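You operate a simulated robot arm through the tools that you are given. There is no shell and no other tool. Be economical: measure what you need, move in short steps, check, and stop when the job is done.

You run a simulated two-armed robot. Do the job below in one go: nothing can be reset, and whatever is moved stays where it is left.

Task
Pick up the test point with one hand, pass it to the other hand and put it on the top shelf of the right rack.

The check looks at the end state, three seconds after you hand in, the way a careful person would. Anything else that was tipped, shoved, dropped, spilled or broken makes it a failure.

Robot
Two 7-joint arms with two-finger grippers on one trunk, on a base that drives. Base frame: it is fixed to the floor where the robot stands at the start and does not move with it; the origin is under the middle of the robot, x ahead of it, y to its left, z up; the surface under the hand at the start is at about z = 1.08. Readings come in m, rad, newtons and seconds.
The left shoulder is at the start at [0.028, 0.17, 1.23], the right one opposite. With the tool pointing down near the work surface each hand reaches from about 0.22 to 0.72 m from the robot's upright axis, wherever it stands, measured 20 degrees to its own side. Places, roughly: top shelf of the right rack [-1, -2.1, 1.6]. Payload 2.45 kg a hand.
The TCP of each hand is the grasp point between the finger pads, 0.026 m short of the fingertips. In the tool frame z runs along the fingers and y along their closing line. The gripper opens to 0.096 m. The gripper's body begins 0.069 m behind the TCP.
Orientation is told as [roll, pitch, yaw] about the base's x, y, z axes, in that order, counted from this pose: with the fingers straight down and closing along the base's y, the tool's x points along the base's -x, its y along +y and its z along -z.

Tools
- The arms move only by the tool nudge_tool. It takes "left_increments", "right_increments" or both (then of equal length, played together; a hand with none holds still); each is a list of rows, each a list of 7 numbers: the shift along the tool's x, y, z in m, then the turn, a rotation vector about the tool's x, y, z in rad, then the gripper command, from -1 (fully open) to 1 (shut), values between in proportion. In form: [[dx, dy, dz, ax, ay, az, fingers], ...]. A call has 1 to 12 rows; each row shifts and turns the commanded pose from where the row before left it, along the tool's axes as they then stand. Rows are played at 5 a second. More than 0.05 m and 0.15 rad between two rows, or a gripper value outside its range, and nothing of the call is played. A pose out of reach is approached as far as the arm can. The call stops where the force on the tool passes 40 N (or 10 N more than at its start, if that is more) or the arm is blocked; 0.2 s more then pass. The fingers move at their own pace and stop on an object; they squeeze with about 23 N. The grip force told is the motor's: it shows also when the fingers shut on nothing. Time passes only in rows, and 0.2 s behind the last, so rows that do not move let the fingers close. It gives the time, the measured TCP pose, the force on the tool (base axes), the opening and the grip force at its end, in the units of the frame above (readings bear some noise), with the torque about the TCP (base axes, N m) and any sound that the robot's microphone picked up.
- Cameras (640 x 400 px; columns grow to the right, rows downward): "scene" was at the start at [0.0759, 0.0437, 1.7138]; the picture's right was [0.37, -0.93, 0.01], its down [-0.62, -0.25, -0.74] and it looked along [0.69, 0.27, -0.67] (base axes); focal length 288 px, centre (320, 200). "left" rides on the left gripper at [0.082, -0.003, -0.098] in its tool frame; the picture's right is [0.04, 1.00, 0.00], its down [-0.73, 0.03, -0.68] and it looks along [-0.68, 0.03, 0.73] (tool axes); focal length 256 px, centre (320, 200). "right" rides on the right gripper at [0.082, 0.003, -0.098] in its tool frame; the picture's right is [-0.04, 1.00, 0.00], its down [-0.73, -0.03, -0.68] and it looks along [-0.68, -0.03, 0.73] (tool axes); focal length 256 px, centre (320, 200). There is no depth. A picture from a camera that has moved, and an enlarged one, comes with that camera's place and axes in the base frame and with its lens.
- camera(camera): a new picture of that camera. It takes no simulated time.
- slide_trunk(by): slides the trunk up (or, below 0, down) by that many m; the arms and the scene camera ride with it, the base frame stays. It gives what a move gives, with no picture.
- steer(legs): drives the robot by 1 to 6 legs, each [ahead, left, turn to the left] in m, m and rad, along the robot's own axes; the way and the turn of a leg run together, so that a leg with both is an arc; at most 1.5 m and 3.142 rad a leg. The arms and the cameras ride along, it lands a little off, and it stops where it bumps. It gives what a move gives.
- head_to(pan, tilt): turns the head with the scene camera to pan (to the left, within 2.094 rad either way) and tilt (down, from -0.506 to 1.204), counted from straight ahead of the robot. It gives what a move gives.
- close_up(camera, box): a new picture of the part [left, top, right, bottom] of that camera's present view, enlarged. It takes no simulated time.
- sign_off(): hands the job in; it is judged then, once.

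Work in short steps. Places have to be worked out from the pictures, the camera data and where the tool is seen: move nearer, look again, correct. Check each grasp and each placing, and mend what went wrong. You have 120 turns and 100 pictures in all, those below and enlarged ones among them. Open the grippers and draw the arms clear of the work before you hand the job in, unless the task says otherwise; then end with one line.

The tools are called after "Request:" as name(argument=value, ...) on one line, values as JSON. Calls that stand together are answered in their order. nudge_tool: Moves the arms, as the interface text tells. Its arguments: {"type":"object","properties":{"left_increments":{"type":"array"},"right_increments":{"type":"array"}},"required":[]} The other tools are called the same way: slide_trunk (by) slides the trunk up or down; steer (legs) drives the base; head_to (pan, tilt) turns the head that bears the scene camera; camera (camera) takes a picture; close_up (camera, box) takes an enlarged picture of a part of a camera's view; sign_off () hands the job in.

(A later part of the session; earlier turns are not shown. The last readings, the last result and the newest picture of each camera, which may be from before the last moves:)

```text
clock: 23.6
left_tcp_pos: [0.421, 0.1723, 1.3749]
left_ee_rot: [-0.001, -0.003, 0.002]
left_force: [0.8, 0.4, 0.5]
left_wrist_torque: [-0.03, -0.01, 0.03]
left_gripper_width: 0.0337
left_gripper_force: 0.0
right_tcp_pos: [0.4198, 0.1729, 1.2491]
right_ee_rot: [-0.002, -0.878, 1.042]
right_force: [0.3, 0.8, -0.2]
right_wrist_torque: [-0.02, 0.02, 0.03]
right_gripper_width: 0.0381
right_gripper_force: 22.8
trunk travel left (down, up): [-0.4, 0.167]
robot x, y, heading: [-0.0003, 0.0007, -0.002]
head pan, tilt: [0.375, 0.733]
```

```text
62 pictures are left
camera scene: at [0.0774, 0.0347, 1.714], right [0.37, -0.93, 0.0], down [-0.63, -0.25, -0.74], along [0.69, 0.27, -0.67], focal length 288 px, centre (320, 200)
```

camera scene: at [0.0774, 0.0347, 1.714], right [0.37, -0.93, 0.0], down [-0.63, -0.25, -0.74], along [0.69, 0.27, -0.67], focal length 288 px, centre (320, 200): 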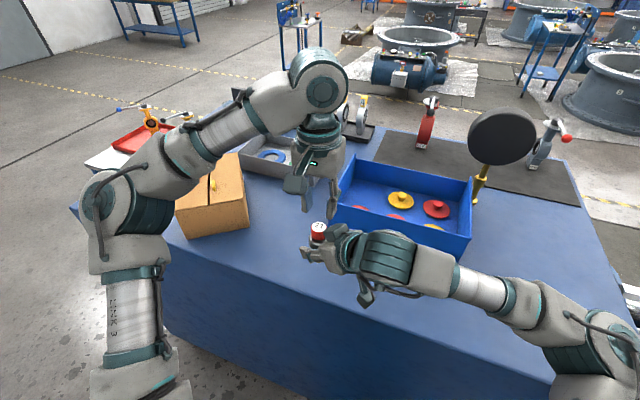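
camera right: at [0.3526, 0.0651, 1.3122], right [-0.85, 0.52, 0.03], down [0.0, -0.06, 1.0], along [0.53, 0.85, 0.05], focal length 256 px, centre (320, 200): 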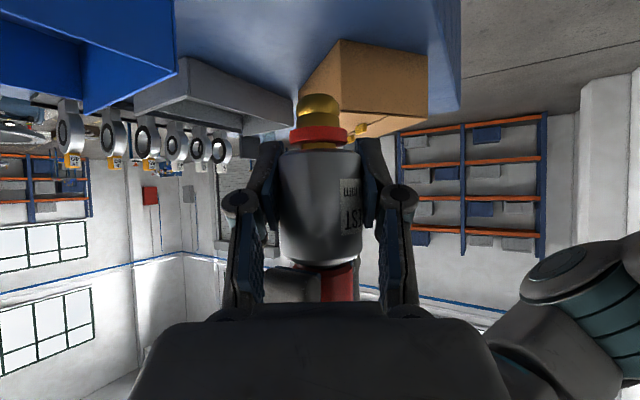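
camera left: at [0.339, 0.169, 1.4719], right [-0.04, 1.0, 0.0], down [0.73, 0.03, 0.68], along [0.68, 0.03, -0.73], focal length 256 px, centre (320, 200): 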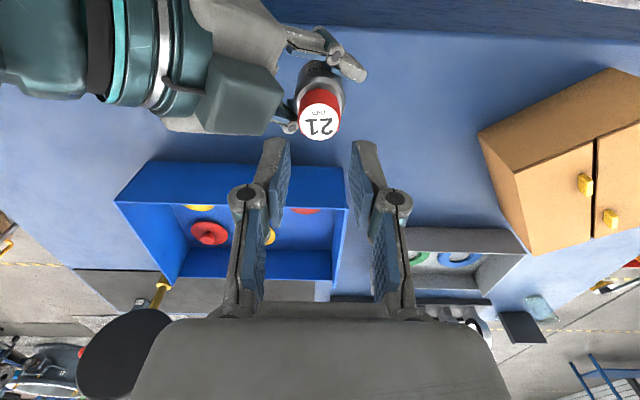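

Handover complete; the right hand holds it upright. Separate the hands: left back to its parking place, right to its own side.

Request:
nudge_tool(left_increments=[[0.014, 0.042, 0, 0, 0, 0, 0.3], [0.014, 0.042, 0, 0, 0, 0, 0.3], [0.014, 0.042, 0, 0, 0, 0, 0.3], [0.014, 0.042, 0, 0, 0, 0, 0.3], [0.014, 0.042, 0, 0, 0, 0, 0.3], [0, 0, 0, 0, 0, 0, 0.3], [0, 0, 0, 0, 0, 0, 0.3]], right_increments=[[0.0152, -0.021, -0.0342, 0, 0, 0, 1], [0.0152, -0.021, -0.0342, 0, 0, 0, 1], [0.0152, -0.021, -0.0342, 0, 0, 0, 1], [0.0152, -0.021, -0.0342, 0, 0, 0, 1], [0.0152, -0.021, -0.0342, 0, 0, 0, 1], [0.0152, -0.021, -0.0342, 0, 0, 0, 1], [0, 0, 0, 0, 0, 0, 1]])

Request:
head_to(pan=-2.09, tilt=0.5)

Request:
camera(camera="scene")

Request:
head_to(pan=-1.2, tilt=0.7)

Request:
camera(camera="scene")

Request:
head_to(pan=2.09, tilt=0.5)

Request:
camera(camera="scene")

```text
clock: 25.2
left_tcp_pos: [0.3534, 0.3772, 1.3737]
left_ee_rot: [0.003, -0.002, 0.002]
left_force: [0.5, -0.5, -0.6]
left_wrist_torque: [0.0, 0.01, -0.02]
left_gripper_width: 0.0335
left_gripper_force: 0.0
right_tcp_pos: [0.42, -0.0797, 1.3071]
right_ee_rot: [0.003, -0.88, 1.042]
right_force: [0.3, -0.3, 0.1]
right_wrist_torque: [-0.03, 0.03, 0.0]
right_gripper_width: 0.0381
right_gripper_force: 22.6
trunk travel left (down, up): [-0.4, 0.167]
robot x, y, heading: [-0.0019, -0.0016, 0.002]
head pan, tilt: [0.375, 0.733]
```

```text
clock: 27.5
left_tcp_pos: [0.352, 0.3803, 1.3732]
left_ee_rot: [0.002, 0.0, 0.001]
left_force: [0.4, 1.0, 0.0]
left_wrist_torque: [-0.02, 0.0, 0.02]
left_gripper_width: 0.0336
left_gripper_force: 0.1
right_tcp_pos: [0.4188, -0.0755, 1.3062]
right_ee_rot: [-0.001, -0.879, 1.042]
right_force: [0.2, -0.5, -0.1]
right_wrist_torque: [-0.01, 0.0, 0.02]
right_gripper_width: 0.0383
right_gripper_force: 22.7
trunk travel left (down, up): [-0.4, 0.167]
robot x, y, heading: [-0.0006, -0.0024, 0.001]
head pan, tilt: [-2.089, 0.499]
```

```text
61 pictures are left
camera scene: at [-0.047, -0.0763, 1.735], right [-0.87, 0.49, 0.0], down [0.23, 0.42, -0.88], along [-0.44, -0.76, -0.48], focal length 288 px, centre (320, 200)
```

scene: 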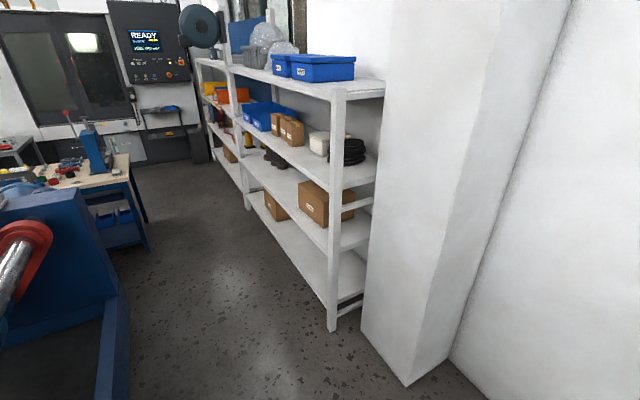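

```text
clock: 28.7
left_tcp_pos: [0.3531, 0.3806, 1.3736]
left_ee_rot: [0.001, -0.003, 0.003]
left_force: [0.1, 0.3, -0.6]
left_wrist_torque: [0.01, 0.0, 0.03]
left_gripper_width: 0.0335
left_gripper_force: 0.1
right_tcp_pos: [0.4188, -0.0768, 1.3057]
right_ee_rot: [-0.001, -0.875, 1.044]
right_force: [0.2, -0.4, 0.2]
right_wrist_torque: [0.0, 0.0, 0.01]
right_gripper_width: 0.0385
right_gripper_force: 23.0
trunk travel left (down, up): [-0.4, 0.167]
robot x, y, heading: [0.0006, -0.0001, -0.0]
head pan, tilt: [-1.201, 0.7]
```

```text
60 pictures are left
camera scene: at [0.0287, -0.0765, 1.7171], right [-0.93, -0.36, 0.0], down [-0.23, 0.6, -0.76], along [0.27, -0.71, -0.64], focal length 288 px, centre (320, 200)
```

scene: 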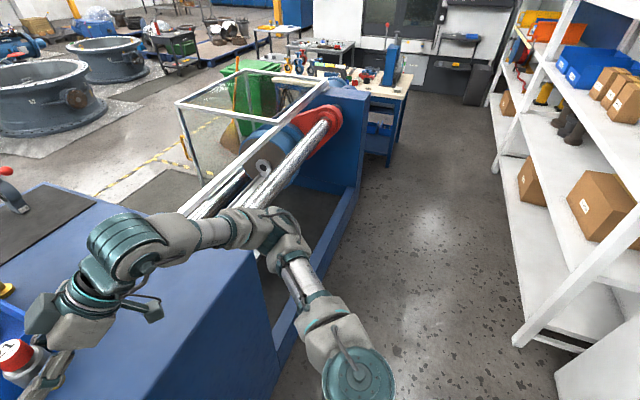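

```text
clock: 31.5
left_tcp_pos: [0.352, 0.3812, 1.3734]
left_ee_rot: [0.003, -0.001, 0.0]
left_force: [0.0, -0.2, 1.0]
left_wrist_torque: [-0.01, -0.02, 0.0]
left_gripper_width: 0.0336
left_gripper_force: 0.0
right_tcp_pos: [0.4202, -0.0756, 1.3074]
right_ee_rot: [0.002, -0.877, 1.042]
right_force: [0.2, -0.3, 0.1]
right_wrist_torque: [0.0, -0.05, -0.04]
right_gripper_width: 0.0382
right_gripper_force: 22.9
trunk travel left (down, up): [-0.4, 0.167]
robot x, y, heading: [0.0037, -0.0011, -0.0]
head pan, tilt: [2.089, 0.499]
```

```text
59 pictures are left
camera scene: at [-0.047, 0.082, 1.7349], right [0.87, 0.5, 0.0], down [0.23, -0.42, -0.88], along [-0.44, 0.76, -0.48], focal length 288 px, centre (320, 200)
```

scene: 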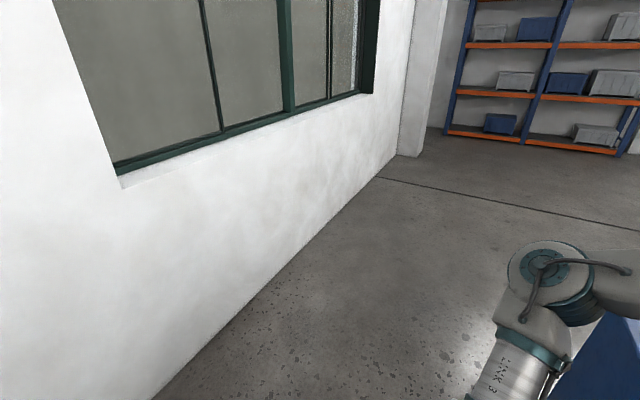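

Handover successful. From these views the right rack's near front post is ≈(-0.79, -1.16), the shelf runs to y≈-3.07, a pillar front at x≈-0.96. I back off the table, turn left by π to face the rack side, in two calls.

Request:
steer(legs=[[-0.35, 0, 0]])

Request:
head_to(pan=0.0, tilt=0.6)

Request:
camera(camera="scene")

```text
clock: 33.8
left_tcp_pos: [-0.0037, 0.3825, 1.373]
left_ee_rot: [0.0, 0.0, 0.009]
left_force: [0.0, -0.3, -0.1]
left_wrist_torque: [-0.01, -0.02, -0.02]
left_gripper_width: 0.0334
left_gripper_force: 0.0
right_tcp_pos: [0.0678, -0.0743, 1.3059]
right_ee_rot: [0.004, -0.878, 1.05]
right_force: [0.0, 0.0, -0.5]
right_wrist_torque: [0.04, -0.05, 0.0]
right_gripper_width: 0.0383
right_gripper_force: 23.1
trunk travel left (down, up): [-0.4, 0.167]
robot x, y, heading: [-0.3513, -0.0001, 0.009]
head pan, tilt: [2.089, 0.499]
```

```text
clock: 35.7
left_tcp_pos: [-0.0076, 0.3825, 1.3741]
left_ee_rot: [0.002, -0.003, 0.009]
left_force: [-0.9, -0.4, 0.9]
left_wrist_torque: [0.02, -0.02, 0.0]
left_gripper_width: 0.0336
left_gripper_force: 0.0
right_tcp_pos: [0.0627, -0.0747, 1.3086]
right_ee_rot: [-0.001, -0.88, 1.053]
right_force: [0.2, -0.1, 1.5]
right_wrist_torque: [0.02, -0.01, -0.02]
right_gripper_width: 0.0382
right_gripper_force: 22.6
trunk travel left (down, up): [-0.4, 0.167]
robot x, y, heading: [-0.3528, 0.0006, 0.003]
head pan, tilt: [0.0, 0.6]
```

```text
58 pictures are left
camera scene: at [-0.2674, 0.0022, 1.7255], right [0.01, -1.0, 0.0], down [-0.57, -0.01, -0.82], along [0.82, 0.01, -0.57], focal length 288 px, centre (320, 200)
```

scene: 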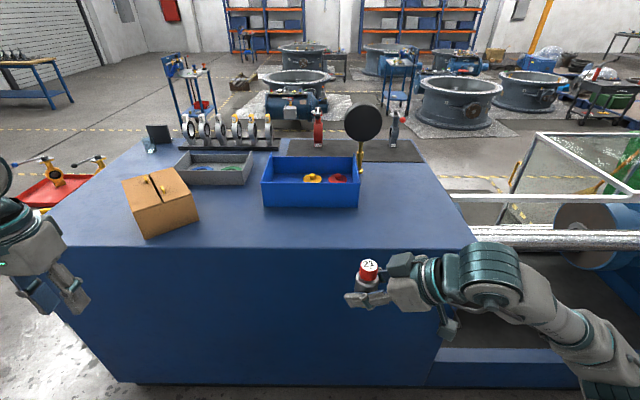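

Clear of the table. Reorient the right hand (yaw back to ≈0.35) keeping the tilt, so that it points mostly forward.

Request:
nudge_tool(right_increments=[[0, 0, 0, 0.108, 0, 0.089, 1], [0, 0, 0, 0.108, 0, 0.089, 1], [0, 0, 0, 0.108, 0, 0.089, 1], [0, 0, 0, 0.108, 0, 0.089, 1], [0, 0, 0, 0.108, 0, 0.089, 1], [0, 0, 0, 0, 0, 0, 1]])

Request:
camera(camera="scene")

```text
clock: 37.1
left_tcp_pos: [-0.007, 0.3835, 1.3733]
left_ee_rot: [0.002, -0.004, 0.008]
left_force: [0.4, 0.2, -0.4]
left_wrist_torque: [0.0, 0.0, 0.01]
left_gripper_width: 0.0336
left_gripper_force: 0.1
right_tcp_pos: [0.0631, -0.0749, 1.3092]
right_ee_rot: [-0.004, -0.881, 0.353]
right_force: [-0.2, -0.2, -0.3]
right_wrist_torque: [0.0, -0.03, 0.0]
right_gripper_width: 0.0384
right_gripper_force: 22.7
trunk travel left (down, up): [-0.4, 0.167]
robot x, y, heading: [-0.3524, -0.0016, 0.009]
head pan, tilt: [0.0, 0.6]
```

```text
57 pictures are left
camera scene: at [-0.2672, 0.0039, 1.7255], right [0.01, -1.0, 0.0], down [-0.57, -0.01, -0.82], along [0.82, 0.01, -0.57], focal length 288 px, centre (320, 200)
```

scene: 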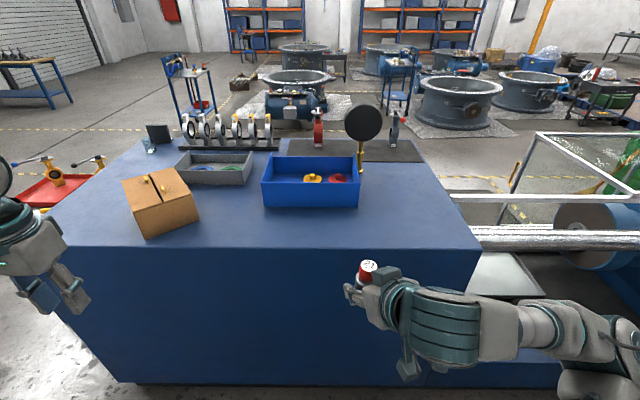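

Object still upright in hand. Now turn left by about π in place.

Request:
steer(legs=[[0, 0, 1.57], [0, 0, 1.56]])

Request:
head_to(pan=0.7, tilt=0.45)

Request:
camera(camera="scene")

Request:
head_to(pan=1.9, tilt=0.6)

Request:
camera(camera="scene")

```text
clock: 45.2
left_tcp_pos: [-0.6962, -0.3836, 1.3748]
left_ee_rot: [0.003, -0.004, -3.122]
left_force: [0.2, 0.0, -0.6]
left_wrist_torque: [-0.03, 0.01, 0.0]
left_gripper_width: 0.0335
left_gripper_force: 0.1
right_tcp_pos: [-0.7706, 0.0729, 1.3086]
right_ee_rot: [-0.001, -0.881, -2.781]
right_force: [-1.4, 0.0, 0.4]
right_wrist_torque: [-0.05, 0.0, -0.04]
right_gripper_width: 0.0382
right_gripper_force: 23.0
trunk travel left (down, up): [-0.4, 0.167]
robot x, y, heading: [-0.3559, -0.0, -3.128]
head pan, tilt: [0.0, 0.6]
```

```text
clock: 46.3
left_tcp_pos: [-0.692, -0.3852, 1.3751]
left_ee_rot: [0.002, -0.005, -3.122]
left_force: [0.3, -0.4, 0.0]
left_wrist_torque: [0.0, -0.05, -0.01]
left_gripper_width: 0.0337
left_gripper_force: 0.1
right_tcp_pos: [-0.7694, 0.0719, 1.3097]
right_ee_rot: [-0.003, -0.882, -2.776]
right_force: [0.4, -0.1, 0.7]
right_wrist_torque: [-0.01, -0.02, -0.01]
right_gripper_width: 0.0383
right_gripper_force: 23.2
trunk travel left (down, up): [-0.4, 0.167]
robot x, y, heading: [-0.3523, 0.0028, -3.123]
head pan, tilt: [0.7, 0.45]
```

```text
56 pictures are left
camera scene: at [-0.4193, -0.0617, 1.739], right [-0.66, 0.75, 0.0], down [0.33, 0.29, -0.9], along [-0.68, -0.59, -0.44], focal length 288 px, centre (320, 200)
```

scene: 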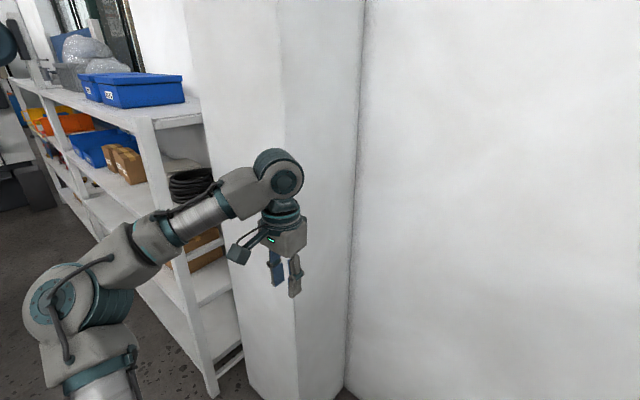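

```text
clock: 47.7
left_tcp_pos: [-0.6929, -0.387, 1.3746]
left_ee_rot: [0.003, -0.004, -3.122]
left_force: [0.1, -0.3, 0.0]
left_wrist_torque: [0.01, -0.01, -0.01]
left_gripper_width: 0.0337
left_gripper_force: 0.1
right_tcp_pos: [-0.7685, 0.0694, 1.3089]
right_ee_rot: [-0.006, -0.881, -2.778]
right_force: [0.6, 0.3, 0.1]
right_wrist_torque: [0.01, -0.01, 0.02]
right_gripper_width: 0.0381
right_gripper_force: 22.8
trunk travel left (down, up): [-0.4, 0.167]
robot x, y, heading: [-0.3566, -0.0001, -3.128]
head pan, tilt: [1.901, 0.6]
```

```text
55 pictures are left
camera scene: at [-0.32, -0.0846, 1.7257], right [-0.94, -0.34, 0.0], down [-0.19, 0.53, -0.83], along [0.28, -0.78, -0.56], focal length 288 px, centre (320, 200)
```

scene: 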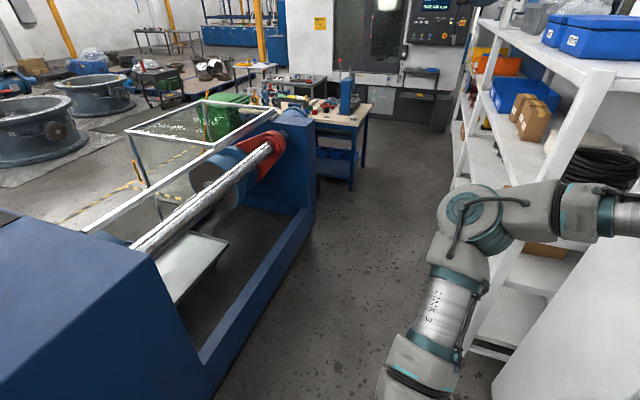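

Turned. The aisle is ≈1.25 m wide (rack x≈-0.79, lathe x≈0.47). I move back to x≈-0.15, then sideways left ≈1.4 m to come in front of the rack's near end.

Request:
steer(legs=[[-0.2, 0, 0], [0, 0.7, 0]])

Request:
camera(camera="scene")

```text
clock: 52.7
left_tcp_pos: [-0.4805, -1.0761, 1.3756]
left_ee_rot: [0.004, -0.007, -3.128]
left_force: [-0.3, -0.2, -1.0]
left_wrist_torque: [0.01, -0.01, 0.0]
left_gripper_width: 0.0335
left_gripper_force: 0.1
right_tcp_pos: [-0.5539, -0.619, 1.3097]
right_ee_rot: [-0.003, -0.883, -2.783]
right_force: [0.5, 0.9, 0.6]
right_wrist_torque: [-0.02, 0.02, -0.01]
right_gripper_width: 0.0384
right_gripper_force: 22.4
trunk travel left (down, up): [-0.4, 0.167]
robot x, y, heading: [-0.1373, -0.6932, -3.131]
head pan, tilt: [1.901, 0.6]
```

```text
54 pictures are left
camera scene: at [-0.1055, -0.7809, 1.7255], right [-0.94, -0.34, 0.0], down [-0.19, 0.53, -0.82], along [0.28, -0.78, -0.57], focal length 288 px, centre (320, 200)
```

scene: 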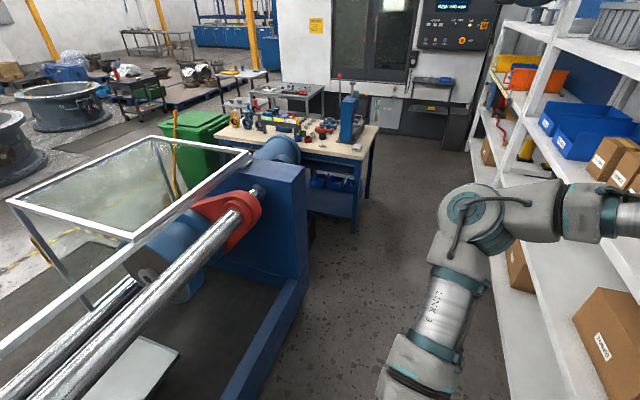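

Path is clear; another 0.7 m to the left, then raise the trunk and look at the shelf.

Request:
steer(legs=[[0, 0.7, 0]])

Request:
slide_trunk(by=0.165)

Request:
head_to(pan=0.0, tilt=0.35)

Request:
camera(camera="scene")

```text
clock: 56.5
left_tcp_pos: [-0.4686, -1.7605, 1.3803]
left_ee_rot: [0.011, -0.009, -3.127]
left_force: [-0.4, 0.9, -0.3]
left_wrist_torque: [-0.01, -0.01, -0.01]
left_gripper_width: 0.0334
left_gripper_force: 0.1
right_tcp_pos: [-0.5414, -1.304, 1.3098]
right_ee_rot: [0.006, -0.887, -2.791]
right_force: [-0.2, 0.2, 0.3]
right_wrist_torque: [-0.03, -0.02, 0.0]
right_gripper_width: 0.0384
right_gripper_force: 23.3
trunk travel left (down, up): [-0.4, 0.167]
robot x, y, heading: [-0.1319, -1.3858, -3.124]
head pan, tilt: [1.901, 0.6]
```

```text
clock: 58.4
left_tcp_pos: [-0.4655, -1.7609, 1.5432]
left_ee_rot: [0.011, -0.009, -3.127]
left_force: [0.5, 0.2, -1.0]
left_wrist_torque: [-0.03, 0.01, 0.03]
left_gripper_width: 0.0338
left_gripper_force: 0.0
right_tcp_pos: [-0.5401, -1.3063, 1.4743]
right_ee_rot: [0.003, -0.886, -2.788]
right_force: [0.9, -1.2, -3.2]
right_wrist_torque: [0.02, 0.03, 0.0]
right_gripper_width: 0.0382
right_gripper_force: 22.9
trunk travel left (down, up): [-0.565, 0.002]
robot x, y, heading: [-0.1288, -1.3893, -3.129]
head pan, tilt: [1.901, 0.6]
```

```text
clock: 60.3
left_tcp_pos: [-0.4658, -1.7748, 1.5412]
left_ee_rot: [0.004, -0.011, -3.127]
left_force: [0.7, -0.1, -0.8]
left_wrist_torque: [0.08, 0.01, 0.02]
left_gripper_width: 0.0333
left_gripper_force: 0.1
right_tcp_pos: [-0.5389, -1.3185, 1.475]
right_ee_rot: [-0.009, -0.888, -2.777]
right_force: [-0.1, -1.3, -1.8]
right_wrist_torque: [0.07, 0.03, -0.07]
right_gripper_width: 0.0383
right_gripper_force: 22.2
trunk travel left (down, up): [-0.565, 0.002]
robot x, y, heading: [-0.1317, -1.3889, -3.124]
head pan, tilt: [0.0, 0.351]
```

```text
53 pictures are left
camera scene: at [-0.2067, -1.4141, 1.9127], right [-0.02, 1.0, 0.01], down [0.35, 0.02, -0.94], along [-0.94, -0.01, -0.35], focal length 288 px, centre (320, 200)
```

scene: 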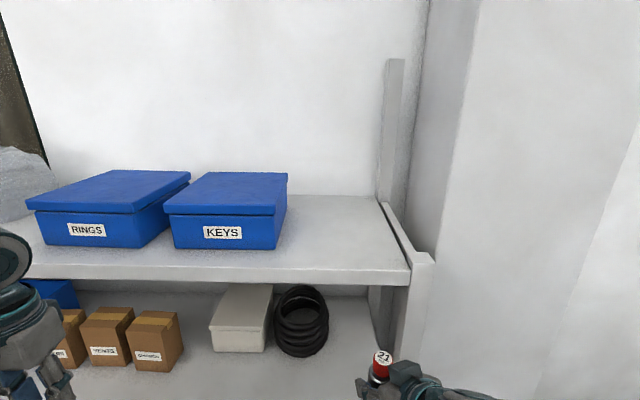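

Free shelf area right of the KEYS box (y≈-1.50…-1.17), shelf top est. z≈1.52–1.58, front edge x≈-0.79. Raise the right hand by 0.185 first.

Request:
nudge_tool(right_increments=[[-0.0286, 0, -0.0234, 0, 0, 0, 1], [-0.0286, 0, -0.0234, 0, 0, 0, 1], [-0.0286, 0, -0.0234, 0, 0, 0, 1], [-0.0286, 0, -0.0234, 0, 0, 0, 1], [-0.0286, 0, -0.0234, 0, 0, 0, 1], [0, 0, 0, 0, 0, 0, 1]])

Request:
camera(camera="scene")

```text
clock: 61.7
left_tcp_pos: [-0.4661, -1.7397, 1.5492]
left_ee_rot: [0.025, -0.008, -3.13]
left_force: [-0.6, -0.6, 0.2]
left_wrist_torque: [0.0, 0.01, -0.01]
left_gripper_width: 0.0336
left_gripper_force: 0.0
right_tcp_pos: [-0.5406, -1.2807, 1.6569]
right_ee_rot: [0.023, -0.892, -2.807]
right_force: [-1.0, 0.2, -2.1]
right_wrist_torque: [-0.03, -0.07, 0.03]
right_gripper_width: 0.0383
right_gripper_force: 23.5
trunk travel left (down, up): [-0.565, 0.002]
robot x, y, heading: [-0.1282, -1.3813, -3.129]
head pan, tilt: [0.0, 0.351]
```

```text
52 pictures are left
camera scene: at [-0.207, -1.3771, 1.9129], right [-0.01, 1.0, 0.0], down [0.35, 0.0, -0.94], along [-0.94, -0.01, -0.35], focal length 288 px, centre (320, 200)
```

scene: 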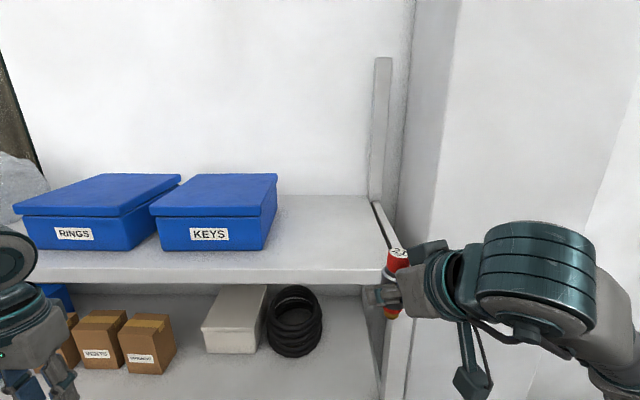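

The hand is now above shelf height. Drive ahead 0.20 and left 0.04, then check the sway and view.

Request:
steer(legs=[[0.2, 0.04, 0]])

Request:
nudge_tool(right_increments=[[0, 0, 0, 0, 0, 0, 1], [0, 0, 0, 0, 0, 0, 1], [0, 0, 0, 0, 0, 0, 1], [0, 0, 0, 0, 0, 0, 1], [0, 0, 0, 0, 0, 0, 1]])

Request:
camera(camera="scene")

Request:
camera(camera="right")

```text
clock: 63.3
left_tcp_pos: [-0.6608, -1.8107, 1.5453]
left_ee_rot: [0.007, -0.014, -3.131]
left_force: [0.2, 0.2, 0.3]
left_wrist_torque: [0.01, 0.05, -0.01]
left_gripper_width: 0.0335
left_gripper_force: 0.0
right_tcp_pos: [-0.732, -1.356, 1.6599]
right_ee_rot: [-0.008, -0.889, -2.783]
right_force: [1.0, -0.3, -1.3]
right_wrist_torque: [0.05, 0.02, -0.04]
right_gripper_width: 0.0382
right_gripper_force: 22.3
trunk travel left (down, up): [-0.565, 0.002]
robot x, y, heading: [-0.3285, -1.4277, -3.131]
head pan, tilt: [0.0, 0.351]
```

```text
clock: 64.5
left_tcp_pos: [-0.6642, -1.8157, 1.5436]
left_ee_rot: [0.004, -0.01, -3.13]
left_force: [0.5, -0.1, 0.1]
left_wrist_torque: [0.04, 0.0, -0.03]
left_gripper_width: 0.0338
left_gripper_force: 0.1
right_tcp_pos: [-0.7369, -1.3617, 1.6584]
right_ee_rot: [-0.009, -0.887, -2.782]
right_force: [-0.1, -0.8, -2.3]
right_wrist_torque: [0.05, 0.03, -0.03]
right_gripper_width: 0.0383
right_gripper_force: 23.1
trunk travel left (down, up): [-0.565, 0.002]
robot x, y, heading: [-0.3299, -1.4317, -3.132]
head pan, tilt: [0.0, 0.351]
```

```text
51 pictures are left
camera scene: at [-0.4071, -1.4546, 1.9127], right [-0.01, 1.0, 0.01], down [0.35, 0.01, -0.94], along [-0.94, -0.01, -0.35], focal length 288 px, centre (320, 200)
```

scene: 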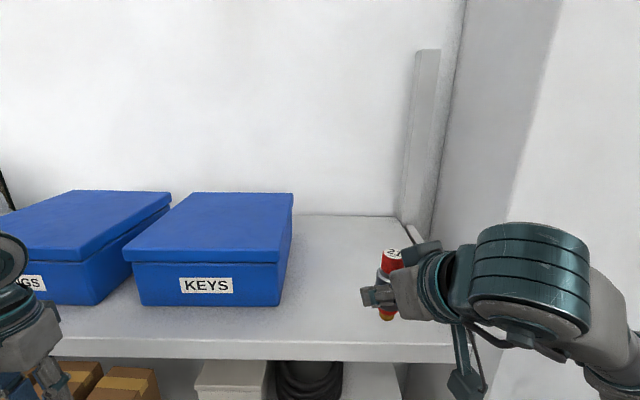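

```text
50 pictures are left
camera right: at [-0.6155, -1.3201, 1.658], right [0.32, -0.95, 0.03], down [0.05, 0.04, 1.0], along [-0.94, -0.32, 0.06], focal length 256 px, centre (320, 200)
```

right: 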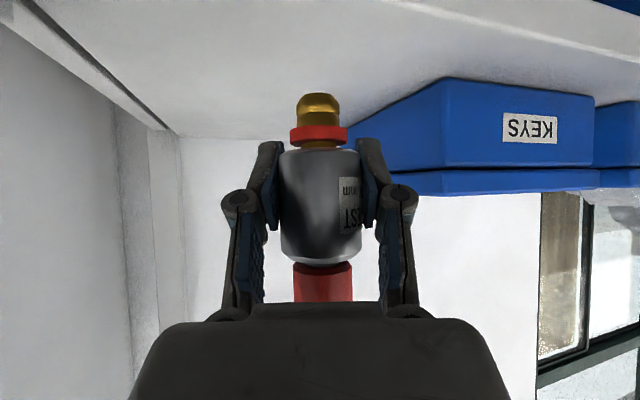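

Sway settles around ±1 cm. I extend the arm ≈0.12 over the shelf to about (-0.86, -1.345), still ~5 cm above it.

Request:
nudge_tool(right_increments=[[-0.0169, -0.0141, 0.0208, 0, 0, 0, 1], [-0.0169, -0.0141, 0.0208, 0, 0, 0, 1], [-0.0169, -0.0141, 0.0208, 0, 0, 0, 1], [-0.0169, -0.0141, 0.0208, 0, 0, 0, 1], [0, 0, 0, 0, 0, 0, 1], [0, 0, 0, 0, 0, 0, 1], [0, 0, 0, 0, 0, 0, 1]])

Request:
camera(camera="scene")

Request:
camera(camera="right")

```text
clock: 66.1
left_tcp_pos: [-0.6645, -1.7877, 1.55]
left_ee_rot: [0.022, -0.009, -3.133]
left_force: [-0.6, 0.5, 0.0]
left_wrist_torque: [-0.03, 0.02, 0.01]
left_gripper_width: 0.0334
left_gripper_force: 0.0
right_tcp_pos: [-0.8567, -1.3118, 1.6578]
right_ee_rot: [0.017, -0.894, -2.803]
right_force: [0.3, 0.9, -2.9]
right_wrist_torque: [-0.05, -0.06, 0.08]
right_gripper_width: 0.0383
right_gripper_force: 22.6
trunk travel left (down, up): [-0.565, 0.002]
robot x, y, heading: [-0.3291, -1.4322, -3.129]
head pan, tilt: [0.0, 0.351]
```

```text
49 pictures are left
camera scene: at [-0.4068, -1.4127, 1.9128], right [-0.01, 1.0, -0.01], down [0.35, -0.01, -0.94], along [-0.94, -0.01, -0.35], focal length 288 px, centre (320, 200)
```

scene: 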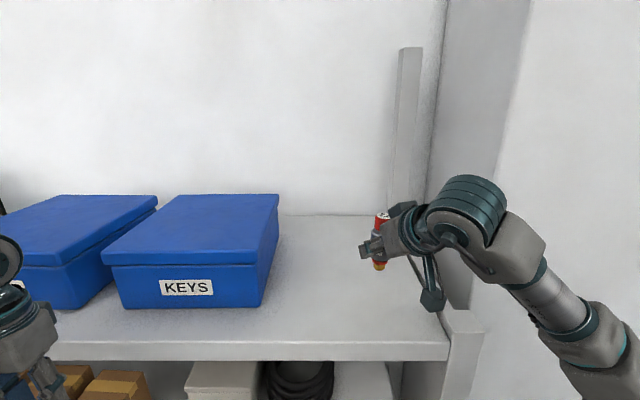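

```text
48 pictures are left
camera right: at [-0.7354, -1.2721, 1.6565], right [0.32, -0.95, 0.04], down [0.05, 0.06, 1.0], along [-0.95, -0.32, 0.07], focal length 256 px, centre (320, 200)
```

right: 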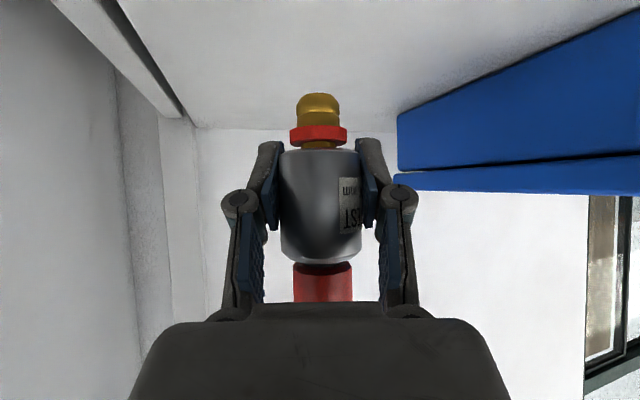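

The robot sways laterally by ~4 cm with the trunk raised; I sample it over time to understand it before lowering.

Request:
nudge_tool(right_increments=[[0, 0, 0, 0, 0, 0, 1]])

Request:
nudge_tool(right_increments=[[0, 0, 0, 0, 0, 0, 1]])

Request:
nudge_tool(right_increments=[[0, 0, 0, 0, 0, 0, 1]])

Request:
nudge_tool(right_increments=[[0, 0, 0, 0, 0, 0, 1]])

Request:
nudge_tool(right_increments=[[0, 0, 0, 0, 0, 0, 1]])

Request:
nudge_tool(right_increments=[[0, 0, 0, 0, 0, 0, 1]])

```text
clock: 66.5
left_tcp_pos: [-0.664, -1.8177, 1.5439]
left_ee_rot: [0.002, -0.014, -3.129]
left_force: [0.5, -0.2, 0.1]
left_wrist_torque: [0.05, -0.02, 0.02]
left_gripper_width: 0.0338
left_gripper_force: 0.0
right_tcp_pos: [-0.855, -1.3451, 1.6597]
right_ee_rot: [-0.012, -0.889, -2.781]
right_force: [-0.6, -1.2, -3.0]
right_wrist_torque: [0.06, 0.04, -0.04]
right_gripper_width: 0.0382
right_gripper_force: 22.9
trunk travel left (down, up): [-0.565, 0.002]
robot x, y, heading: [-0.3283, -1.4338, -3.13]
head pan, tilt: [0.0, 0.351]
```

```text
clock: 66.9
left_tcp_pos: [-0.6648, -1.7888, 1.5486]
left_ee_rot: [0.018, -0.01, -3.134]
left_force: [0.4, -0.7, -0.3]
left_wrist_torque: [0.01, 0.0, 0.0]
left_gripper_width: 0.0335
left_gripper_force: 0.1
right_tcp_pos: [-0.8552, -1.316, 1.658]
right_ee_rot: [0.015, -0.891, -2.801]
right_force: [-0.2, -0.2, -3.1]
right_wrist_torque: [-0.01, 0.0, 0.03]
right_gripper_width: 0.0383
right_gripper_force: 23.3
trunk travel left (down, up): [-0.565, 0.002]
robot x, y, heading: [-0.3283, -1.4281, -3.134]
head pan, tilt: [0.0, 0.351]
```

```text
clock: 67.3
left_tcp_pos: [-0.6651, -1.8012, 1.5467]
left_ee_rot: [0.013, -0.013, -3.133]
left_force: [-0.1, 0.4, 0.1]
left_wrist_torque: [-0.01, -0.01, 0.0]
left_gripper_width: 0.0336
left_gripper_force: 0.2
right_tcp_pos: [-0.8553, -1.3295, 1.6591]
right_ee_rot: [0.004, -0.892, -2.793]
right_force: [-0.2, 0.7, -2.9]
right_wrist_torque: [0.01, -0.02, -0.02]
right_gripper_width: 0.0383
right_gripper_force: 22.7
trunk travel left (down, up): [-0.565, 0.002]
robot x, y, heading: [-0.3261, -1.431, -3.133]
head pan, tilt: [0.0, 0.351]
```

```text
clock: 67.7
left_tcp_pos: [-0.6646, -1.8099, 1.5443]
left_ee_rot: [0.007, -0.013, -3.133]
left_force: [-0.2, 0.0, 0.3]
left_wrist_torque: [-0.01, 0.03, -0.01]
left_gripper_width: 0.0337
left_gripper_force: 0.0
right_tcp_pos: [-0.8559, -1.3398, 1.6591]
right_ee_rot: [-0.004, -0.888, -2.785]
right_force: [0.1, -0.3, -2.1]
right_wrist_torque: [0.0, 0.05, -0.03]
right_gripper_width: 0.038
right_gripper_force: 22.6
trunk travel left (down, up): [-0.565, 0.002]
robot x, y, heading: [-0.3292, -1.4348, -3.137]
head pan, tilt: [0.0, 0.351]
```

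```text
clock: 68.1
left_tcp_pos: [-0.6644, -1.785, 1.551]
left_ee_rot: [0.022, -0.01, -3.132]
left_force: [-0.9, 0.2, -0.4]
left_wrist_torque: [-0.02, -0.02, 0.0]
left_gripper_width: 0.0334
left_gripper_force: 0.1
right_tcp_pos: [-0.8566, -1.3113, 1.6585]
right_ee_rot: [0.019, -0.894, -2.803]
right_force: [0.7, -0.1, -3.4]
right_wrist_torque: [0.0, 0.02, 0.03]
right_gripper_width: 0.0379
right_gripper_force: 23.1
trunk travel left (down, up): [-0.565, 0.002]
robot x, y, heading: [-0.3308, -1.4322, -3.132]
head pan, tilt: [0.0, 0.351]
```

```text
clock: 68.5
left_tcp_pos: [-0.6643, -1.8152, 1.5436]
left_ee_rot: [0.004, -0.011, -3.129]
left_force: [-0.8, -0.3, -0.4]
left_wrist_torque: [-0.02, 0.01, 0.02]
left_gripper_width: 0.0336
left_gripper_force: 0.1
right_tcp_pos: [-0.8546, -1.3419, 1.66]
right_ee_rot: [-0.008, -0.888, -2.782]
right_force: [1.0, 0.5, -3.6]
right_wrist_torque: [-0.02, 0.06, 0.01]
right_gripper_width: 0.0382
right_gripper_force: 23.6
trunk travel left (down, up): [-0.565, 0.002]
robot x, y, heading: [-0.3287, -1.4373, -3.13]
head pan, tilt: [0.0, 0.351]
```

It's a lightly damped sway (~±1.6 cm). I wait a while to see whether it decays.

Request:
nudge_tool(right_increments=[[0, 0, 0, 0, 0, 0, 1], [0, 0, 0, 0, 0, 0, 1], [0, 0, 0, 0, 0, 0, 1], [0, 0, 0, 0, 0, 0, 1], [0, 0, 0, 0, 0, 0, 1], [0, 0, 0, 0, 0, 0, 1], [0, 0, 0, 0, 0, 0, 1], [0, 0, 0, 0, 0, 0, 1], [0, 0, 0, 0, 0, 0, 1], [0, 0, 0, 0, 0, 0, 1], [0, 0, 0, 0, 0, 0, 1], [0, 0, 0, 0, 0, 0, 1]])

Request:
nudge_tool(right_increments=[[0, 0, 0, 0, 0, 0, 1], [0, 0, 0, 0, 0, 0, 1], [0, 0, 0, 0, 0, 0, 1], [0, 0, 0, 0, 0, 0, 1], [0, 0, 0, 0, 0, 0, 1], [0, 0, 0, 0, 0, 0, 1], [0, 0, 0, 0, 0, 0, 1], [0, 0, 0, 0, 0, 0, 1], [0, 0, 0, 0, 0, 0, 1], [0, 0, 0, 0, 0, 0, 1], [0, 0, 0, 0, 0, 0, 1], [0, 0, 0, 0, 0, 0, 1]])

Request:
nudge_tool(right_increments=[[0, 0, 0, 0, 0, 0, 1]])

Request:
nudge_tool(right_increments=[[0, 0, 0, 0, 0, 0, 1]])

Request:
nudge_tool(right_increments=[[0, 0, 0, 0, 0, 0, 1]])

Request:
nudge_tool(right_increments=[[0, 0, 0, 0, 0, 0, 1]])

Request:
nudge_tool(right_increments=[[0, 0, 0, 0, 0, 0, 1]])

```text
clock: 71.1
left_tcp_pos: [-0.6637, -1.787, 1.5505]
left_ee_rot: [0.022, -0.011, -3.131]
left_force: [0.7, 0.1, 0.8]
left_wrist_torque: [-0.04, 0.01, 0.01]
left_gripper_width: 0.0338
left_gripper_force: 0.0
right_tcp_pos: [-0.8563, -1.3121, 1.6588]
right_ee_rot: [0.019, -0.893, -2.805]
right_force: [-0.8, 1.0, -1.8]
right_wrist_torque: [-0.02, -0.03, 0.0]
right_gripper_width: 0.0385
right_gripper_force: 23.0
trunk travel left (down, up): [-0.565, 0.002]
robot x, y, heading: [-0.3294, -1.4279, -3.135]
head pan, tilt: [0.0, 0.351]
```

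```text
clock: 73.7
left_tcp_pos: [-0.6634, -1.8163, 1.5435]
left_ee_rot: [0.002, -0.012, -3.128]
left_force: [0.6, 0.0, 0.1]
left_wrist_torque: [0.0, -0.03, 0.05]
left_gripper_width: 0.0333
left_gripper_force: 0.0
right_tcp_pos: [-0.8565, -1.3452, 1.6603]
right_ee_rot: [-0.009, -0.888, -2.78]
right_force: [-0.5, 0.7, -2.6]
right_wrist_torque: [-0.01, -0.02, 0.0]
right_gripper_width: 0.0382
right_gripper_force: 22.6
trunk travel left (down, up): [-0.565, 0.002]
robot x, y, heading: [-0.3272, -1.4339, -3.132]
head pan, tilt: [0.0, 0.351]
```

```text
clock: 74.1
left_tcp_pos: [-0.6635, -1.7906, 1.5495]
left_ee_rot: [0.018, -0.012, -3.133]
left_force: [0.1, 0.0, 0.3]
left_wrist_torque: [-0.02, 0.02, 0.0]
left_gripper_width: 0.0335
left_gripper_force: 0.1
right_tcp_pos: [-0.8563, -1.317, 1.6597]
right_ee_rot: [0.014, -0.891, -2.8]
right_force: [-0.8, 0.9, -2.6]
right_wrist_torque: [-0.02, -0.05, 0.0]
right_gripper_width: 0.0382
right_gripper_force: 23.1
trunk travel left (down, up): [-0.565, 0.002]
robot x, y, heading: [-0.3256, -1.4263, -3.133]
head pan, tilt: [0.0, 0.351]
```

```text
clock: 74.5
left_tcp_pos: [-0.6642, -1.7982, 1.5479]
left_ee_rot: [0.011, -0.011, -3.131]
left_force: [0.9, 0.2, -0.4]
left_wrist_torque: [0.01, 0.02, -0.01]
left_gripper_width: 0.0339
left_gripper_force: 0.0
right_tcp_pos: [-0.8559, -1.3241, 1.6585]
right_ee_rot: [0.008, -0.892, -2.794]
right_force: [-0.4, 0.6, -4.0]
right_wrist_torque: [-0.01, 0.0, 0.0]
right_gripper_width: 0.0384
right_gripper_force: 22.4
trunk travel left (down, up): [-0.565, 0.002]
robot x, y, heading: [-0.3279, -1.435, -3.133]
head pan, tilt: [0.0, 0.351]
```

```text
clock: 74.9
left_tcp_pos: [-0.665, -1.814, 1.5443]
left_ee_rot: [0.005, -0.013, -3.127]
left_force: [-0.5, -0.4, 0.5]
left_wrist_torque: [-0.03, -0.01, 0.03]
left_gripper_width: 0.0333
left_gripper_force: 0.1
right_tcp_pos: [-0.8562, -1.342, 1.6602]
right_ee_rot: [-0.007, -0.888, -2.783]
right_force: [0.6, 0.1, -2.5]
right_wrist_torque: [0.0, 0.0, -0.05]
right_gripper_width: 0.0384
right_gripper_force: 22.7
trunk travel left (down, up): [-0.565, 0.002]
robot x, y, heading: [-0.3306, -1.4328, -3.132]
head pan, tilt: [0.0, 0.351]
```

```text
clock: 75.3
left_tcp_pos: [-0.6645, -1.7847, 1.5512]
left_ee_rot: [0.022, -0.01, -3.131]
left_force: [-0.5, -0.6, -0.6]
left_wrist_torque: [0.02, 0.0, 0.01]
left_gripper_width: 0.0336
left_gripper_force: 0.0
right_tcp_pos: [-0.8568, -1.3114, 1.6574]
right_ee_rot: [0.018, -0.895, -2.804]
right_force: [-0.3, -0.1, -1.6]
right_wrist_torque: [0.01, -0.01, -0.03]
right_gripper_width: 0.0383
right_gripper_force: 22.5
trunk travel left (down, up): [-0.565, 0.002]
robot x, y, heading: [-0.3273, -1.4308, -3.126]
head pan, tilt: [0.0, 0.351]
```

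```text
clock: 75.7
left_tcp_pos: [-0.6642, -1.8124, 1.5449]
left_ee_rot: [0.004, -0.011, -3.13]
left_force: [0.3, 0.1, -1.2]
left_wrist_torque: [-0.01, -0.02, -0.02]
left_gripper_width: 0.0338
left_gripper_force: 0.0
right_tcp_pos: [-0.8559, -1.3411, 1.6606]
right_ee_rot: [-0.007, -0.888, -2.781]
right_force: [1.2, -0.1, -2.1]
right_wrist_torque: [0.03, 0.02, 0.0]
right_gripper_width: 0.0384
right_gripper_force: 23.1
trunk travel left (down, up): [-0.565, 0.002]
robot x, y, heading: [-0.3282, -1.4329, -3.131]
head pan, tilt: [0.0, 0.351]
```

The sway doesn't decay at this trunk height, though it was only a few mm with the trunk low. I raise the arm by 0.08 and lower the trunk 0.08 to see if it calms.

Request:
nudge_tool(right_increments=[[-0.0209, 0, -0.0171, 0, 0, 0, 1], [-0.0209, 0, -0.0171, 0, 0, 0, 1], [-0.0209, 0, -0.0171, 0, 0, 0, 1], [0, 0, 0, 0, 0, 0, 1]])

Request:
slide_trunk(by=-0.08)

Request:
nudge_tool(right_increments=[[0, 0, 0, 0, 0, 0, 1]])

Request:
nudge_tool(right_increments=[[0, 0, 0, 0, 0, 0, 1]])

Request:
nudge_tool(right_increments=[[0, 0, 0, 0, 0, 0, 1]])

Request:
nudge_tool(right_increments=[[0, 0, 0, 0, 0, 0, 1]])

```text
clock: 76.7
left_tcp_pos: [-0.6648, -1.811, 1.5448]
left_ee_rot: [0.005, -0.009, -3.128]
left_force: [-0.2, 0.3, 0.1]
left_wrist_torque: [0.03, 0.0, 0.01]
left_gripper_width: 0.0336
left_gripper_force: 0.0
right_tcp_pos: [-0.8552, -1.3401, 1.7413]
right_ee_rot: [-0.006, -0.888, -2.785]
right_force: [1.3, -0.3, -2.8]
right_wrist_torque: [0.05, 0.0, -0.04]
right_gripper_width: 0.0383
right_gripper_force: 23.2
trunk travel left (down, up): [-0.565, 0.002]
robot x, y, heading: [-0.3297, -1.4327, -3.13]
head pan, tilt: [0.0, 0.351]
```

```text
clock: 77.9
left_tcp_pos: [-0.6628, -1.8171, 1.4634]
left_ee_rot: [0.002, -0.014, -3.13]
left_force: [0.1, 0.0, 0.2]
left_wrist_torque: [0.0, -0.03, 0.01]
left_gripper_width: 0.0337
left_gripper_force: 0.1
right_tcp_pos: [-0.8548, -1.3468, 1.6619]
right_ee_rot: [-0.01, -0.888, -2.776]
right_force: [1.1, -1.6, -1.6]
right_wrist_torque: [0.05, 0.04, -0.07]
right_gripper_width: 0.0383
right_gripper_force: 23.2
trunk travel left (down, up): [-0.485, 0.082]
robot x, y, heading: [-0.3287, -1.4307, -3.132]
head pan, tilt: [0.0, 0.351]
```

```text
clock: 78.3
left_tcp_pos: [-0.6652, -1.7867, 1.4694]
left_ee_rot: [0.021, -0.009, -3.133]
left_force: [0.2, 1.0, 1.3]
left_wrist_torque: [0.02, -0.03, 0.0]
left_gripper_width: 0.0333
left_gripper_force: 0.0
right_tcp_pos: [-0.856, -1.3121, 1.6598]
right_ee_rot: [0.018, -0.893, -2.802]
right_force: [-1.6, 0.5, -1.4]
right_wrist_torque: [-0.03, -0.02, 0.0]
right_gripper_width: 0.0384
right_gripper_force: 22.9
trunk travel left (down, up): [-0.485, 0.082]
robot x, y, heading: [-0.3281, -1.4285, -3.133]
head pan, tilt: [0.0, 0.351]
```

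```text
clock: 78.7
left_tcp_pos: [-0.6646, -1.8069, 1.4647]
left_ee_rot: [0.01, -0.012, -3.13]
left_force: [-0.2, -0.5, -0.5]
left_wrist_torque: [-0.02, 0.0, -0.02]
left_gripper_width: 0.0335
left_gripper_force: 0.1
right_tcp_pos: [-0.8547, -1.3359, 1.6599]
right_ee_rot: [-0.002, -0.888, -2.786]
right_force: [-0.3, -0.1, -1.9]
right_wrist_torque: [-0.01, 0.04, -0.04]
right_gripper_width: 0.0382
right_gripper_force: 23.2
trunk travel left (down, up): [-0.485, 0.082]
robot x, y, heading: [-0.3304, -1.432, -3.132]
head pan, tilt: [0.0, 0.351]
```

```text
clock: 79.1
left_tcp_pos: [-0.6637, -1.8025, 1.4674]
left_ee_rot: [0.011, -0.012, -3.131]
left_force: [-0.8, -0.9, 0.3]
left_wrist_torque: [-0.01, 0.0, -0.02]
left_gripper_width: 0.0338
left_gripper_force: 0.0
right_tcp_pos: [-0.8559, -1.3305, 1.6596]
right_ee_rot: [0.003, -0.889, -2.791]
right_force: [0.7, -0.7, -2.4]
right_wrist_torque: [0.0, -0.02, 0.02]
right_gripper_width: 0.0383
right_gripper_force: 22.2
trunk travel left (down, up): [-0.485, 0.082]
robot x, y, heading: [-0.3289, -1.43, -3.13]
head pan, tilt: [0.0, 0.351]
```

```text
clock: 79.5
left_tcp_pos: [-0.664, -1.7892, 1.4695]
left_ee_rot: [0.02, -0.009, -3.131]
left_force: [-0.1, 0.0, 0.2]
left_wrist_torque: [0.0, -0.04, 0.0]
left_gripper_width: 0.0337
left_gripper_force: 0.1
right_tcp_pos: [-0.8561, -1.3158, 1.6595]
right_ee_rot: [0.019, -0.893, -2.804]
right_force: [-0.6, 0.8, -2.5]
right_wrist_torque: [-0.06, -0.03, 0.06]
right_gripper_width: 0.0383
right_gripper_force: 22.7
trunk travel left (down, up): [-0.485, 0.082]
robot x, y, heading: [-0.3278, -1.4281, -3.131]
head pan, tilt: [0.0, 0.351]
```

The sway (~0.96 Hz, ±1.6 cm, peak speed ≈0.1 m/s) persists, so contact friction on the shelf should damp it. First I lower to about 4 cm less and 2 cm deeper, and look.

Request:
nudge_tool(right_increments=[[0.0064, -0.0023, 0.0132, 0, 0, 0, 1], [0.0064, -0.0023, 0.0132, 0, 0, 0, 1], [0.0064, -0.0023, 0.0132, 0, 0, 0, 1], [0, 0, 0, 0, 0, 0, 1]])

Request:
camera(camera="right")

Request:
camera(camera="scene")

```text
clock: 80.5
left_tcp_pos: [-0.6655, -1.7891, 1.4698]
left_ee_rot: [0.02, -0.011, -3.129]
left_force: [-0.3, -0.4, 0.5]
left_wrist_torque: [-0.02, 0.02, -0.01]
left_gripper_width: 0.0338
left_gripper_force: 0.0
right_tcp_pos: [-0.8753, -1.3156, 1.6189]
right_ee_rot: [0.018, -0.892, -2.805]
right_force: [-1.2, 0.7, -1.4]
right_wrist_torque: [-0.08, -0.03, 0.04]
right_gripper_width: 0.0383
right_gripper_force: 23.1
trunk travel left (down, up): [-0.485, 0.082]
robot x, y, heading: [-0.3269, -1.4294, -3.132]
head pan, tilt: [0.0, 0.351]
```

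```text
47 pictures are left
camera right: at [-0.7547, -1.2741, 1.6167], right [0.32, -0.95, 0.04], down [0.05, 0.06, 1.0], along [-0.95, -0.32, 0.07], focal length 256 px, centre (320, 200)
```

right: 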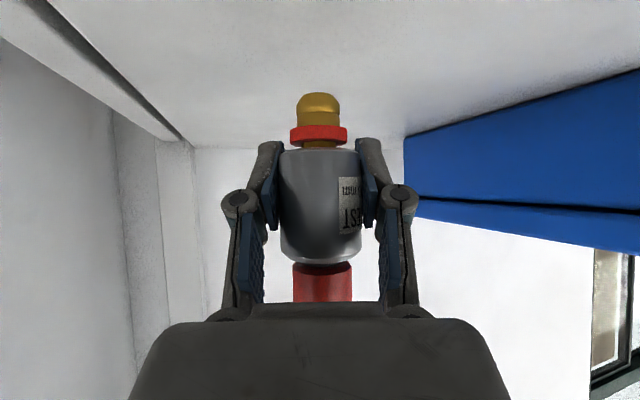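

```text
46 pictures are left
camera scene: at [-0.4091, -1.4142, 1.8331], right [-0.01, 1.0, -0.01], down [0.35, -0.01, -0.94], along [-0.94, -0.01, -0.35], focal length 288 px, centre (320, 200)
```

scene: 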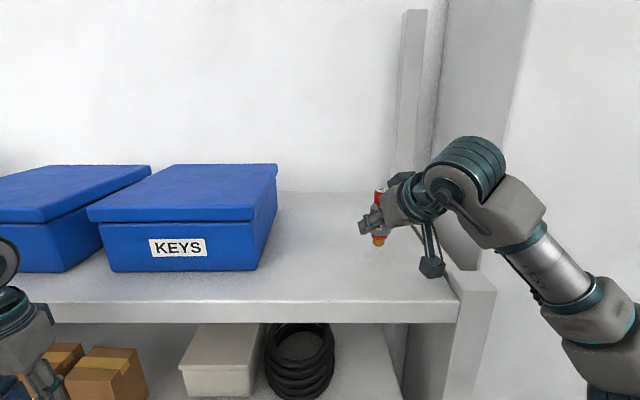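

Shelf surface triangulates to z≈1.535–1.54, so contact is expected at TCP≈1.578. Lower 0.03 then creep by 4 mm steps watching Fz.

Request:
nudge_tool(right_increments=[[0.00775, 0, 0.0063, 0, 0, 0, 1], [0.00775, 0, 0.0063, 0, 0, 0, 1], [0.00775, 0, 0.0063, 0, 0, 0, 1], [0, 0, 0, 0, 0, 0, 1]])

Request:
nudge_tool(right_increments=[[0.0031, 0, 0.0025, 0, 0, 0, 1]])

Request:
close_up(camera="scene", box=[310, 160, 470, 290])

```text
clock: 81.5
left_tcp_pos: [-0.6629, -1.7918, 1.4689]
left_ee_rot: [0.021, -0.013, -3.132]
left_force: [0.5, -0.4, 0.0]
left_wrist_torque: [0.0, 0.0, -0.03]
left_gripper_width: 0.0336
left_gripper_force: 0.0
right_tcp_pos: [-0.8732, -1.317, 1.5926]
right_ee_rot: [0.015, -0.898, -2.803]
right_force: [-0.5, 6.2, 17.2]
right_wrist_torque: [0.34, -0.18, 0.07]
right_gripper_width: 0.0385
right_gripper_force: 23.7
trunk travel left (down, up): [-0.485, 0.082]
robot x, y, heading: [-0.3258, -1.4294, -3.125]
head pan, tilt: [0.0, 0.351]
```

```text
clock: 81.9
left_tcp_pos: [-0.662, -1.8088, 1.4655]
left_ee_rot: [0.008, -0.014, -3.131]
left_force: [0.3, -0.3, 0.1]
left_wrist_torque: [0.03, 0.03, 0.01]
left_gripper_width: 0.0336
left_gripper_force: 0.1
right_tcp_pos: [-0.874, -1.3341, 1.5879]
right_ee_rot: [-0.002, -0.893, -2.79]
right_force: [-0.4, 6.5, 21.9]
right_wrist_torque: [0.16, 0.03, -0.06]
right_gripper_width: 0.0381
right_gripper_force: 22.8
trunk travel left (down, up): [-0.485, 0.082]
robot x, y, heading: [-0.3308, -1.4311, -3.131]
head pan, tilt: [0.0, 0.351]
```

```text
3.08 times, centred on (390, 225) of scene
camera zoom: at [-0.4035, -1.44, 1.8336], right [-0.01, 1.0, 0.0], down [0.34, 0.01, -0.94], along [-0.94, -0.01, -0.34], focal length 886 px, centre (105, 123)
```

zoom: 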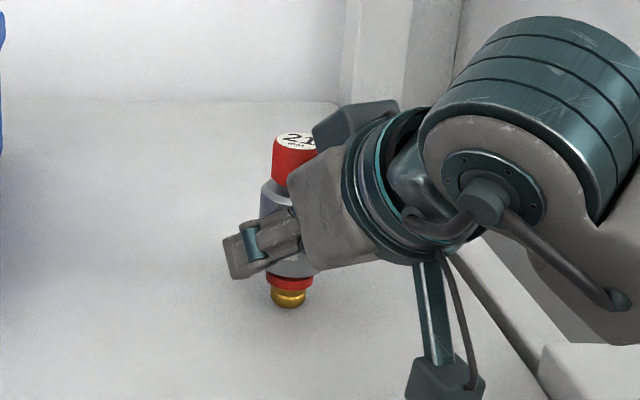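

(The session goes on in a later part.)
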